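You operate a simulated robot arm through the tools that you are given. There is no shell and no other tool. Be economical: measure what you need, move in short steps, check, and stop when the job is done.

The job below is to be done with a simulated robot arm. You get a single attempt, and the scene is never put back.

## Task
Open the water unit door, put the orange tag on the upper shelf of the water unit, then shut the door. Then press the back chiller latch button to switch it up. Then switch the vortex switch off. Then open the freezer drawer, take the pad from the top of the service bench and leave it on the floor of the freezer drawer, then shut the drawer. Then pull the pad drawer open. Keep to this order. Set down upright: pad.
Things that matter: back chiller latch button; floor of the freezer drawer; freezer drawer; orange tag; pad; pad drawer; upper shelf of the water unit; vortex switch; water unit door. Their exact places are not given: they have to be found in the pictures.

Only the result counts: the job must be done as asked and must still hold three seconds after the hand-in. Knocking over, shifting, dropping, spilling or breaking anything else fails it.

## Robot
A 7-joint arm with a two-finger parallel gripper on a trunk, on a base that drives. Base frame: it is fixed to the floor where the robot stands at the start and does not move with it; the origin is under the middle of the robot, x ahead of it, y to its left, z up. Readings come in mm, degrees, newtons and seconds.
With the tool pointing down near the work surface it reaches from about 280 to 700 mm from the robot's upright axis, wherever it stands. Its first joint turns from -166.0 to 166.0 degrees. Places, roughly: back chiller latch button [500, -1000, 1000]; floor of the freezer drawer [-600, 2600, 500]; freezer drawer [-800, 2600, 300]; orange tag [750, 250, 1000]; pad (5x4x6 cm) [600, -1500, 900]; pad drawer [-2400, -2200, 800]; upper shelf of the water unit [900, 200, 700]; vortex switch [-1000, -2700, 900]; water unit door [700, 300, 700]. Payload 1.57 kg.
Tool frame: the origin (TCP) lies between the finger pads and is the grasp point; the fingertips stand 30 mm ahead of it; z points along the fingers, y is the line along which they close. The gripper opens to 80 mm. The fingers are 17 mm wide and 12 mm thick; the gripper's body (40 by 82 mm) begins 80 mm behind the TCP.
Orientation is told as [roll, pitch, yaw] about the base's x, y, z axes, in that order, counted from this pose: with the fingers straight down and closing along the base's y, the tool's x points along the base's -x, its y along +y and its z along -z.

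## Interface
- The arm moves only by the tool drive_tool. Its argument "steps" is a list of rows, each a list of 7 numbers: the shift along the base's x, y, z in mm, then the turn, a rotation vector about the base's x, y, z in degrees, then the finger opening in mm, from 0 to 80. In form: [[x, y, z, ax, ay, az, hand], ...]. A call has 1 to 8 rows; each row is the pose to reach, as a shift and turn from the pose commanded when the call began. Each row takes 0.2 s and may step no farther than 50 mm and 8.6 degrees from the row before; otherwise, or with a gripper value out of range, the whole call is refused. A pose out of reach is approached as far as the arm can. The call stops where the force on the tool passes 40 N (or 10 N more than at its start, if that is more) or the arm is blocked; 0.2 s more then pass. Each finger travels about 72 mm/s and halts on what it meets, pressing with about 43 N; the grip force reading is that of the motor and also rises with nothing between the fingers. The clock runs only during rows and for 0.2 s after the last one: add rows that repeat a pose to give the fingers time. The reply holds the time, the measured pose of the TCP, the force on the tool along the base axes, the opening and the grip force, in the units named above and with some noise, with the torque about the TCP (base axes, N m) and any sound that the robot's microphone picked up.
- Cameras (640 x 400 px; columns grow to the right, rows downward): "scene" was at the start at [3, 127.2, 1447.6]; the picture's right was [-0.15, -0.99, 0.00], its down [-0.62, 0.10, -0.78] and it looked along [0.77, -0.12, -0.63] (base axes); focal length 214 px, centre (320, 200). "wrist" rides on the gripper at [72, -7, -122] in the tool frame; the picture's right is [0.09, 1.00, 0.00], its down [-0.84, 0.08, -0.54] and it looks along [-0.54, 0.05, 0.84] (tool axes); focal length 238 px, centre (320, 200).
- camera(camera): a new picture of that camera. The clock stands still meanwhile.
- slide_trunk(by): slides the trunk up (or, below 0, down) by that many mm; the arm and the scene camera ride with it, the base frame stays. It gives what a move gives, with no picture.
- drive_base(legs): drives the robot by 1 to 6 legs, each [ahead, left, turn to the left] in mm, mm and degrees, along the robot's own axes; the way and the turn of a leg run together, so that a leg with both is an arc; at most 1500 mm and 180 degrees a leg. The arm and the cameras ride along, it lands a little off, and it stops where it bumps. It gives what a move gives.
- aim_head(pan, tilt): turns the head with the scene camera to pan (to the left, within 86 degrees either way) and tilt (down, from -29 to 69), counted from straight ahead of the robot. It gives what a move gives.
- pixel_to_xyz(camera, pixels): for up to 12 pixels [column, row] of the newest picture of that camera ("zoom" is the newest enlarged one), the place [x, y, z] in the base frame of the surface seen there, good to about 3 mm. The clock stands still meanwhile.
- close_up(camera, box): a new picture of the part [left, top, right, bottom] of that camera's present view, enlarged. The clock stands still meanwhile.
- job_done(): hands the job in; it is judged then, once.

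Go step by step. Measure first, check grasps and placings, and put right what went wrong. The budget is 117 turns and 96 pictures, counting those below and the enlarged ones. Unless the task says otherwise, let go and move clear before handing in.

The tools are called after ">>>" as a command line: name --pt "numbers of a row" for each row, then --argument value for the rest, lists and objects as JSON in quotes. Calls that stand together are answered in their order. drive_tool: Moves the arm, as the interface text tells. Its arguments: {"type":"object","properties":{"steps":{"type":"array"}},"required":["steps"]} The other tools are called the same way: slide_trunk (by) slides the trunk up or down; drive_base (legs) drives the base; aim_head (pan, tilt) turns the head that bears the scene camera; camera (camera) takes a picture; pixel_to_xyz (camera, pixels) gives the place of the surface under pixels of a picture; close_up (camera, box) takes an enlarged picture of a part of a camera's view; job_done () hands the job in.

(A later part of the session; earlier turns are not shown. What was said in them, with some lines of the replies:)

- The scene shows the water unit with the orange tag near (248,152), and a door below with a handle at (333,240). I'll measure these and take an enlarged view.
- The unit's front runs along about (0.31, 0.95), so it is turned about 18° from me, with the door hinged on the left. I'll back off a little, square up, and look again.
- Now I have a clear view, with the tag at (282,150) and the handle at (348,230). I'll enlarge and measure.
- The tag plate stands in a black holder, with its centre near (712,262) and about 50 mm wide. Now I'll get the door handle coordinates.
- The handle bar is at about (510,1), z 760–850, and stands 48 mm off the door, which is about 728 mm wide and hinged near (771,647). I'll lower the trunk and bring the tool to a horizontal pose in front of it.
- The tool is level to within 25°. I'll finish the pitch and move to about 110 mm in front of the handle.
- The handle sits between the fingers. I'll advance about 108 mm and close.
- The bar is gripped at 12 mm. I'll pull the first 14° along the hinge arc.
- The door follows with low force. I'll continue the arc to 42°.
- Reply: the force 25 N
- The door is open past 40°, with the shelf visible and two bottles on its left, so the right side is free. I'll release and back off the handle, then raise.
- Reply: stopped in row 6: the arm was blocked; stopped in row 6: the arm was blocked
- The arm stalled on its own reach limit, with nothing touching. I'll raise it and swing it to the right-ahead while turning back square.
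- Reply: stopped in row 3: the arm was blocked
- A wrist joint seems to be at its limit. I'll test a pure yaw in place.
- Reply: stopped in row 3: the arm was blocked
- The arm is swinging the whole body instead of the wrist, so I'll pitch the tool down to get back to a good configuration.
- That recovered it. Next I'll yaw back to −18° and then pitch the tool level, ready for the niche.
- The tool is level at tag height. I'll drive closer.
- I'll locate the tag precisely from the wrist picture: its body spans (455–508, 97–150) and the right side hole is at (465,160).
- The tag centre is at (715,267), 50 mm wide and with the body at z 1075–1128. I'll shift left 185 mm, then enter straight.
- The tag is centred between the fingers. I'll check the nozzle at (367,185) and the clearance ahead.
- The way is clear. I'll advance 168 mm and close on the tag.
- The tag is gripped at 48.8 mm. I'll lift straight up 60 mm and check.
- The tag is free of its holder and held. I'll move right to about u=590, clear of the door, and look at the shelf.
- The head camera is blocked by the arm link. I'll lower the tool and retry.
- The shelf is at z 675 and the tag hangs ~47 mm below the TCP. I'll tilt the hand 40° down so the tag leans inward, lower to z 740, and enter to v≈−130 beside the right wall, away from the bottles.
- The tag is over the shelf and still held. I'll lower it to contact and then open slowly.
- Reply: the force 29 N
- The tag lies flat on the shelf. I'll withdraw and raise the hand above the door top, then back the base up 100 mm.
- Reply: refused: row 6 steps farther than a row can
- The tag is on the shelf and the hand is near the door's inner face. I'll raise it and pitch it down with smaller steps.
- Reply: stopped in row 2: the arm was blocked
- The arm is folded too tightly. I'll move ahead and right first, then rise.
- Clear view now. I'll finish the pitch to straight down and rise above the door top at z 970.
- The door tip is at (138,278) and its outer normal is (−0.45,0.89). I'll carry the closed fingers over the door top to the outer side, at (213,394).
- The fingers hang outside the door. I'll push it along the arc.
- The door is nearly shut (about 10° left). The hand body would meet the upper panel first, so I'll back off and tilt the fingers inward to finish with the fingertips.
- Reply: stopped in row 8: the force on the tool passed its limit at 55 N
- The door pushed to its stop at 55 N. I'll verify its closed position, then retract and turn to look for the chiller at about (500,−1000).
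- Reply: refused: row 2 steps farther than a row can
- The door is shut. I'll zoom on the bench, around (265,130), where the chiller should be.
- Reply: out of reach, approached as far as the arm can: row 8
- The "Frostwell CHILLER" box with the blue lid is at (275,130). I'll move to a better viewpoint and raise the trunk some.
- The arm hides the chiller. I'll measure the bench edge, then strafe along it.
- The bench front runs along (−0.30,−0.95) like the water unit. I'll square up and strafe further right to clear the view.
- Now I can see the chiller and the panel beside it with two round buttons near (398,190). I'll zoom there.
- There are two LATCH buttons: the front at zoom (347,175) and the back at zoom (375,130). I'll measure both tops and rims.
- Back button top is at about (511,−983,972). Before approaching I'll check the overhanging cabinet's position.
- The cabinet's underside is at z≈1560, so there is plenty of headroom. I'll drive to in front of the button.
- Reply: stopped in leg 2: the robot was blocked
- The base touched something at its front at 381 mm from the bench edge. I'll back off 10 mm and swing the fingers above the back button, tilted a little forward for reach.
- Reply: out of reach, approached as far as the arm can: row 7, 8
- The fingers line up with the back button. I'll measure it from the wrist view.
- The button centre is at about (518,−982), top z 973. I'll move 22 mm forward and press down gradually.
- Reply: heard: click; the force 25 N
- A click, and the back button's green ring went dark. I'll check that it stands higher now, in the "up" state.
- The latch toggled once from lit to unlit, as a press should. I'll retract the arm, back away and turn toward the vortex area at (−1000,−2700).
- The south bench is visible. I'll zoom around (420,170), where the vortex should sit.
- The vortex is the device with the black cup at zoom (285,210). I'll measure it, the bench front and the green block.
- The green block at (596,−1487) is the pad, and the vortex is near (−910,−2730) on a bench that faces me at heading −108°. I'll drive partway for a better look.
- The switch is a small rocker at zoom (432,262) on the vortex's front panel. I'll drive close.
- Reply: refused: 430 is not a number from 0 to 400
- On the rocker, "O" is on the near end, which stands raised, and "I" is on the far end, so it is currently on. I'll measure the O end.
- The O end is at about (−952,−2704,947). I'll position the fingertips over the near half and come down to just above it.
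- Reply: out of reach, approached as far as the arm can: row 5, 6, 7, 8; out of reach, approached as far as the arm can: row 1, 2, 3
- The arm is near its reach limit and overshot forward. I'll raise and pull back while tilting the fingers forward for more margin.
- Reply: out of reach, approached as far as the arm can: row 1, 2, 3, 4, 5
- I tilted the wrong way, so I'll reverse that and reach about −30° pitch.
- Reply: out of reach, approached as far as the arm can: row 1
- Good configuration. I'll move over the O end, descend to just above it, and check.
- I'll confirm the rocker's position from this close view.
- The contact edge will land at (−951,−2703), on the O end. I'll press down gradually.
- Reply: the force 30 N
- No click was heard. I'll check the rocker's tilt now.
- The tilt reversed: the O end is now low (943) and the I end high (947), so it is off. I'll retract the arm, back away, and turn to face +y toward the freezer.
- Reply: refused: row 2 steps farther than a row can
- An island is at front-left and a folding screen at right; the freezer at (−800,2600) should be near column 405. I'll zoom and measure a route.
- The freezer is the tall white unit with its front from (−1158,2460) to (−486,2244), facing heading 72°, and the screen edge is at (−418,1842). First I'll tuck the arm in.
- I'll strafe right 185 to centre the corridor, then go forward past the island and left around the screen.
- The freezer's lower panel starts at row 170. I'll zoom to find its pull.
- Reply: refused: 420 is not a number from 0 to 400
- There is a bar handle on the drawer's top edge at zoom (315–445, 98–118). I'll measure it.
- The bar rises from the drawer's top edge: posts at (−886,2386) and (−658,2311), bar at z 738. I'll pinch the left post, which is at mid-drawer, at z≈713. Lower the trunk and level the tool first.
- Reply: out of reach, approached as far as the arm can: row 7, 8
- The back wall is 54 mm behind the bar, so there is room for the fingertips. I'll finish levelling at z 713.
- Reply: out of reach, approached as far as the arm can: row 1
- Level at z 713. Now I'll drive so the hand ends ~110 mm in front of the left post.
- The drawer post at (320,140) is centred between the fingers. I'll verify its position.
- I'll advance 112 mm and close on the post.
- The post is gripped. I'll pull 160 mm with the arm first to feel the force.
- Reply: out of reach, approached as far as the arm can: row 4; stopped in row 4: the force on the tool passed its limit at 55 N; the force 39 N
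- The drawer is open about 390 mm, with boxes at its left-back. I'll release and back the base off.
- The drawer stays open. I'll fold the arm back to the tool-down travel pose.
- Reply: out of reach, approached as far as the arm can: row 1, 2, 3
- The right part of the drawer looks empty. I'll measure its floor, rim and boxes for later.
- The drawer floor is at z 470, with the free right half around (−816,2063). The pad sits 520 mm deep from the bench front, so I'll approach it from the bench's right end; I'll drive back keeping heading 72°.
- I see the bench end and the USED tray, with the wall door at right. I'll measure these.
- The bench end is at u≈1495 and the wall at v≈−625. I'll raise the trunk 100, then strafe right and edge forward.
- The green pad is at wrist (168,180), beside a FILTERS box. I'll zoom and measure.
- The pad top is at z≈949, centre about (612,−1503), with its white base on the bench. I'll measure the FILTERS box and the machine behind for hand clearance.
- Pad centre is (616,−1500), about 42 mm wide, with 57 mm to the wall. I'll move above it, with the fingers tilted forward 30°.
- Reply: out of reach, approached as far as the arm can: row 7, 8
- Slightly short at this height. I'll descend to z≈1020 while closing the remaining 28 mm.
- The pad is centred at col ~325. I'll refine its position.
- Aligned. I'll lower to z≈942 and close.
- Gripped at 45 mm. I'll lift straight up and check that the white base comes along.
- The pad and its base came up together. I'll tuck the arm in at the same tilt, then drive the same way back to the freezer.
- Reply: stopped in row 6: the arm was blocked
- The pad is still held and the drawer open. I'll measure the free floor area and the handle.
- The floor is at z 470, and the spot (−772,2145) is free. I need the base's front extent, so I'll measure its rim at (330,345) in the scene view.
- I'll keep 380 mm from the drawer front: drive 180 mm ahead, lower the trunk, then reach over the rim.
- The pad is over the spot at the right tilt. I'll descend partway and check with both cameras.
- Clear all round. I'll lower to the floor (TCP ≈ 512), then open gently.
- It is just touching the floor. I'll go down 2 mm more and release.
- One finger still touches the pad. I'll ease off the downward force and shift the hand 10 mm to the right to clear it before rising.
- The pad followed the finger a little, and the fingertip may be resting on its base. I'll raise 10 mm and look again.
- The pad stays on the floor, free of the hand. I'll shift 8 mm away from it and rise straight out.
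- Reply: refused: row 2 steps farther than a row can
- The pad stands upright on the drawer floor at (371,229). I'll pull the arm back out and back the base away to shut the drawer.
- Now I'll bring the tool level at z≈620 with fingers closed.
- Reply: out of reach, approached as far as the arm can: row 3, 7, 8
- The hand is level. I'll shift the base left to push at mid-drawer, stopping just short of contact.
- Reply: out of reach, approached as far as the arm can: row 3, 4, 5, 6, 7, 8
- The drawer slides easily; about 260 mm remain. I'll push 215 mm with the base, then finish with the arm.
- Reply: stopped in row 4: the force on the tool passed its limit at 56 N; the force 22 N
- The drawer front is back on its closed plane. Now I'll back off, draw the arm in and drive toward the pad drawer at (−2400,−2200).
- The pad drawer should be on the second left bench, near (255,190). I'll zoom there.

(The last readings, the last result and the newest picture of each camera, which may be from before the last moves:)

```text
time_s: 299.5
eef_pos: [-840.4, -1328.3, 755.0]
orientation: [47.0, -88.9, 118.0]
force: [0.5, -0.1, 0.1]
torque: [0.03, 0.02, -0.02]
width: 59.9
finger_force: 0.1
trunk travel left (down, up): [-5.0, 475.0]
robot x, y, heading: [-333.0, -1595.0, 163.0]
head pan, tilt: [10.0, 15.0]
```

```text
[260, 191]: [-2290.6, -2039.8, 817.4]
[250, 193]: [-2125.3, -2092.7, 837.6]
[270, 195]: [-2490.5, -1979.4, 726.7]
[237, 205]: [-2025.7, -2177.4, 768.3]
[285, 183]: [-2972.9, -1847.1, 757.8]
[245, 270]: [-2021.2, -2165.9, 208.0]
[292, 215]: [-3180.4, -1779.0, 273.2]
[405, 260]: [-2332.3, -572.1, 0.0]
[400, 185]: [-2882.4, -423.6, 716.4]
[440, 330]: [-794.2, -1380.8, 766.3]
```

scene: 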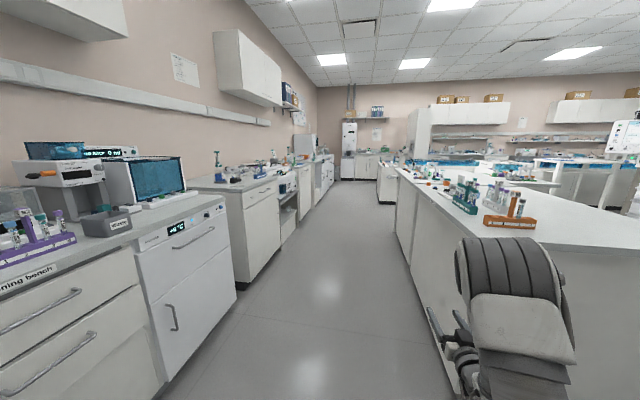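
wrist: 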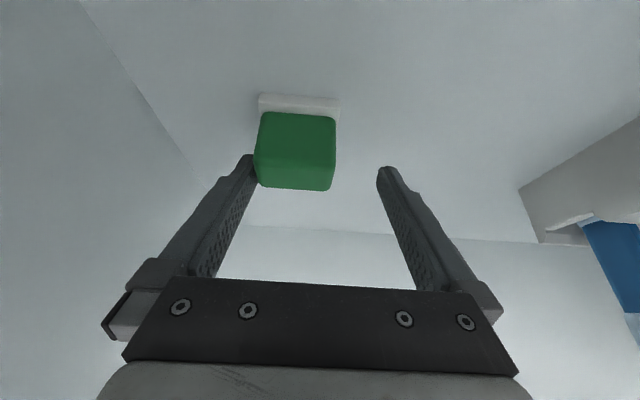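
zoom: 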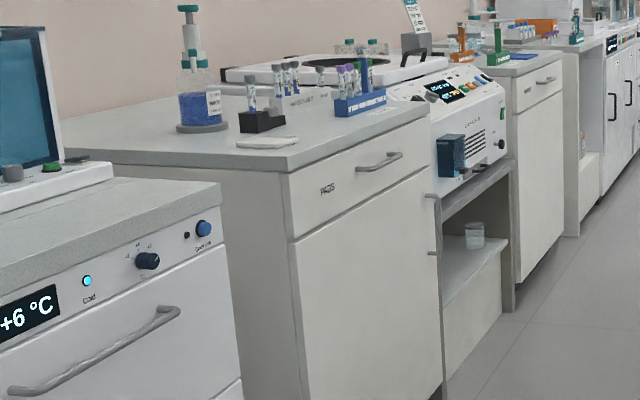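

It's labelled PADS, with its handle at about (−2290,−2040,817) on a front facing heading 252.5°. I'll drive in front of it.

>>> drive_base --legs '[[655, 252, 0], [973, 32, 0], [0, 0, 89.5]]'

>>> aim_head --pan 10 --tilt 35

>>> camera --camera "scene"

```text
time_s: 315.6
eef_pos: [-2246.7, -1893.2, 754.4]
orientation: [47.0, -89.0, -153.2]
force: [-1.4, 0.3, 0.4]
torque: [0.03, 0.0, 0.03]
width: 59.9
finger_force: 0.0
trunk travel left (down, up): [-5.0, 475.0]
robot x, y, heading: [-1967.9, -1387.2, -107.9]
head pan, tilt: [10.0, 15.0]
```

```text
time_s: 316.4
eef_pos: [-2245.9, -1892.5, 755.4]
orientation: [46.9, -88.9, -153.2]
force: [-1.2, 0.1, 0.1]
torque: [-0.02, -0.04, -0.01]
width: 60.2
finger_force: 0.1
trunk travel left (down, up): [-5.0, 475.0]
robot x, y, heading: [-1966.5, -1385.1, -108.2]
head pan, tilt: [10.0, 35.0]
```

```text
8 pictures are left
```

scene: 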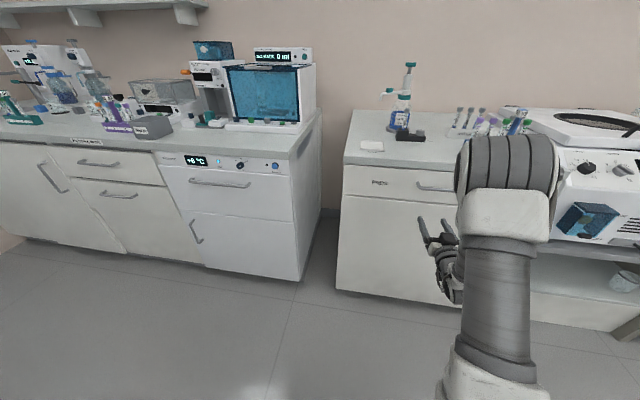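

The PADS drawer handle is visible at (415–455,187). I'll measure it and the countertop edge.

>>> pixel_to_xyz --camera "scene" --pixels '[[417, 185], [425, 187], [435, 188], [445, 189], [452, 189], [400, 180], [400, 195], [380, 165], [400, 168], [435, 197]]'

>>> close_up --camera "scene" --box '[395, 155, 475, 215]'

```text
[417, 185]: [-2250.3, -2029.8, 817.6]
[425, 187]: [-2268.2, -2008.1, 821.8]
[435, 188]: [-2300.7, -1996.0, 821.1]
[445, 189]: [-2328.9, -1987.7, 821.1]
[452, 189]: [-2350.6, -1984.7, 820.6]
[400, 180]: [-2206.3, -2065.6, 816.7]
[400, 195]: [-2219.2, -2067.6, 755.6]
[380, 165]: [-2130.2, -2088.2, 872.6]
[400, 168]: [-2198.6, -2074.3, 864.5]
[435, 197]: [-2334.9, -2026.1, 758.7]
```

```text
6.67 times, centred on (435, 185) of scene
```

zoom: 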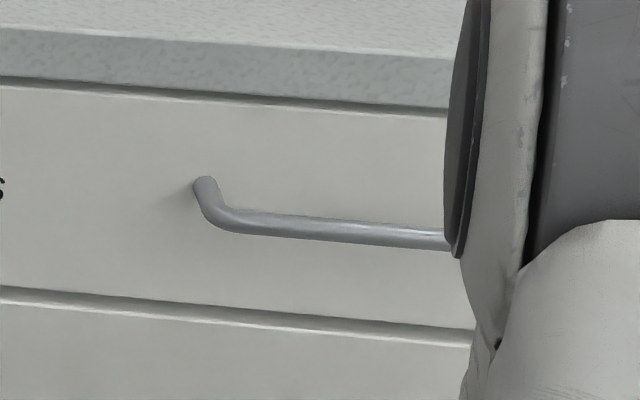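

The bar is horizontal at z≈819, standing ~38 mm off the front. I'll roll the hand 90° so the fingers close vertically, in front of the bar.

>>> drive_tool --pt "-3 0 8 -2.5 -7.8 0 60" --pt "-6 0 16 -5 -15.6 0 60" --pt "-9 0 24 -7.5 -23.4 0 60" --pt "-12 0 32 -10 -31.2 0 60" --pt "-15 0 40 -12.5 -39 0 60" --pt "-18 0 48 -15 -46.8 0 60" --pt "-21 0 56 -17.5 -54.6 0 60" --pt "-26 2 63 -20 -62.4 0 60"

>>> drive_tool --pt "0 0 0 -2.5 -7.8 0 60" --pt "0 0 0 -5 -15.6 0 60" --pt "0 0 0 -7.5 -23.3 0 60" --pt "0 0 0 -7.5 -23.3 0 60"

>>> camera --camera "wrist"

```text
time_s: 318.2
eef_pos: [-2272.7, -1890.3, 819.9]
orientation: [91.4, -23.6, 163.1]
force: [0.3, 0.8, 0.8]
torque: [-0.03, 0.03, -0.03]
width: 60.3
finger_force: 0.1
trunk travel left (down, up): [-5.0, 475.0]
robot x, y, heading: [-1973.0, -1384.1, -108.0]
head pan, tilt: [10.0, 35.0]
```

```text
time_s: 319.2
eef_pos: [-2272.5, -1891.2, 818.2]
orientation: [91.7, 0.9, 162.9]
force: [0.0, 0.4, 0.3]
torque: [-0.02, 0.01, -0.01]
width: 60.1
finger_force: 0.1
trunk travel left (down, up): [-5.0, 475.0]
robot x, y, heading: [-1966.7, -1384.5, -108.2]
head pan, tilt: [10.0, 35.0]
```

```text
6 pictures are left
```

wrist: 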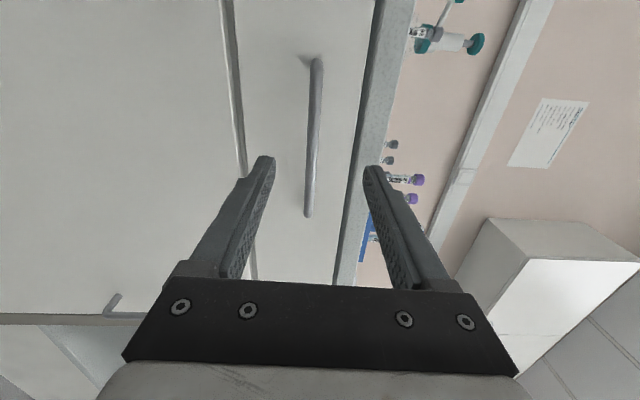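

The bar lies between the fingers. I'll advance 100 mm with less opening and close.

>>> drive_tool --pt "-10 -32 0 0 0 0 44" --pt "-20 -64 0 0 0 0 44" --pt "-30 -96 0 0 0 0 44" --pt "-30 -96 0 0 0 0 0" --pt "-30 -96 0 0 0 0 0" --pt "-30 -96 0 0 0 0 0"

```text
time_s: 320.6
eef_pos: [-2303.4, -1988.0, 813.7]
orientation: [91.2, 0.9, 162.9]
force: [-0.1, -0.8, -15.3]
torque: [0.28, 0.4, -0.2]
width: 11.5
finger_force: 29.7
trunk travel left (down, up): [-5.0, 475.0]
robot x, y, heading: [-1969.6, -1387.3, -108.3]
head pan, tilt: [10.0, 35.0]
```

The bar is gripped. I'll pull 160 mm with the arm, then more with the base.

>>> drive_tool --pt "8 25 3 0 0 0 0" --pt "18 57 3 0 0 0 0" --pt "28 90 3 0 0 0 0" --pt "38 122 3 0 0 0 0" --pt "48 153 3 0 0 0 0"

>>> drive_base --legs '[[-130, 0, 0]]'

>>> camera --camera "scene"

```text
time_s: 321.8
eef_pos: [-2253.5, -1833.8, 814.4]
orientation: [90.7, 0.8, 163.1]
force: [9.6, -3.1, -38.0]
torque: [0.52, 0.24, 0.17]
width: 12.0
finger_force: 29.1
trunk travel left (down, up): [-5.0, 475.0]
robot x, y, heading: [-1968.3, -1388.5, -107.9]
head pan, tilt: [10.0, 35.0]
```

```text
time_s: 323.3
eef_pos: [-2213.9, -1710.9, 815.7]
orientation: [90.7, 0.9, 162.9]
force: [15.2, -3.6, -37.4]
torque: [0.51, 0.26, 0.17]
width: 11.7
finger_force: 29.0
trunk travel left (down, up): [-5.0, 475.0]
robot x, y, heading: [-1926.7, -1261.4, -108.1]
head pan, tilt: [10.0, 35.0]
```

```text
5 pictures are left
```

scene: 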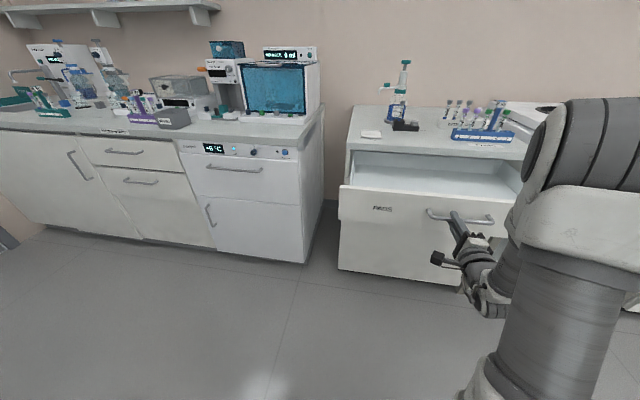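

The drawer is open about 280 mm. I'll pull another 90 mm to be safe, then check.

>>> drive_base --legs '[[-90, 0, 0]]'

>>> camera --camera "scene"

```text
time_s: 324.6
eef_pos: [-2185.6, -1624.2, 816.7]
orientation: [90.8, 0.9, 163.2]
force: [0.3, -0.6, 0.5]
torque: [0.0, -0.04, -0.03]
width: 0.0
finger_force: 21.1
trunk travel left (down, up): [-5.0, 475.0]
robot x, y, heading: [-1901.5, -1175.5, -108.2]
head pan, tilt: [10.0, 35.0]
```

```text
4 pictures are left
```

scene: 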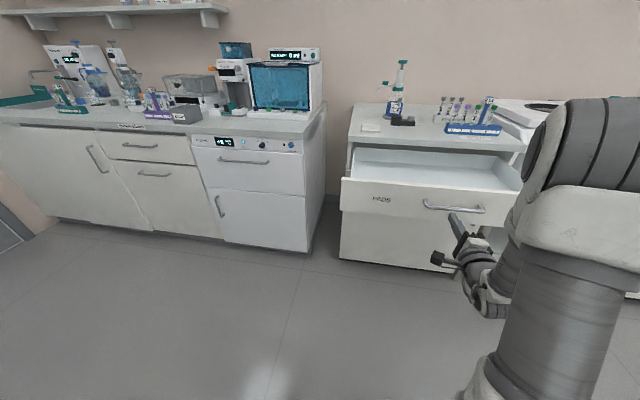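

The grip slipped off at the drawer's end stop, so it is fully open and the hand is already free. I'll confirm the front's position.

>>> pixel_to_xyz --camera "scene" --pixels '[[380, 200], [410, 205], [440, 207], [400, 235], [410, 172]]'

>>> drive_base --legs '[[-80, 0, 0]]'

```text
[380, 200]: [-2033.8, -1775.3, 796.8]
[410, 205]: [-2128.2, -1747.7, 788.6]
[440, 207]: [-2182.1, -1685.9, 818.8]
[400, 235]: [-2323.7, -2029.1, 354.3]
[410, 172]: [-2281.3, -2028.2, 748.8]
```

```text
time_s: 325.8
eef_pos: [-2161.0, -1548.5, 816.8]
orientation: [90.9, 1.0, 163.0]
force: [-0.4, 0.0, -0.2]
torque: [0.0, -0.01, 0.01]
width: 0.0
finger_force: 21.8
trunk travel left (down, up): [-5.0, 475.0]
robot x, y, heading: [-1876.4, -1103.6, -108.0]
head pan, tilt: [10.0, 35.0]
```

The drawer front now stands about 310 mm out, at its end stop, and the hand is clear. All the steps were done in order, so I'm handing in.

>>> job_done

```text
The job is handed in.
```

I did every step in the order you gave and handed the job in; no verdict came back.

- **Orange tag:** it lies flat on the upper shelf of the water unit, and the door is shut.
- **Back chiller latch button:** one press gave a click, and its green ring went dark. The button's height did not change, so I took the dark ring to mean "up".
- **Vortex switch:** it is off. I heard no click, but its "O" end now sits lower than its "I" end.
- **Pad:** it stands upright on the freezer drawer floor, and the drawer is shut. It was dragged a few millimetres as I let go, and I did not look inside again after shutting the drawer.
- **Pad drawer:** it is open about 310 mm. My grip slipped off the handle at the end of the pull, probably at the drawer's stop. The hand is clear.

While I was driving up to the chiller, the base bumped something under the service bench. I backed off and saw nothing moved, but I did not check it closely.
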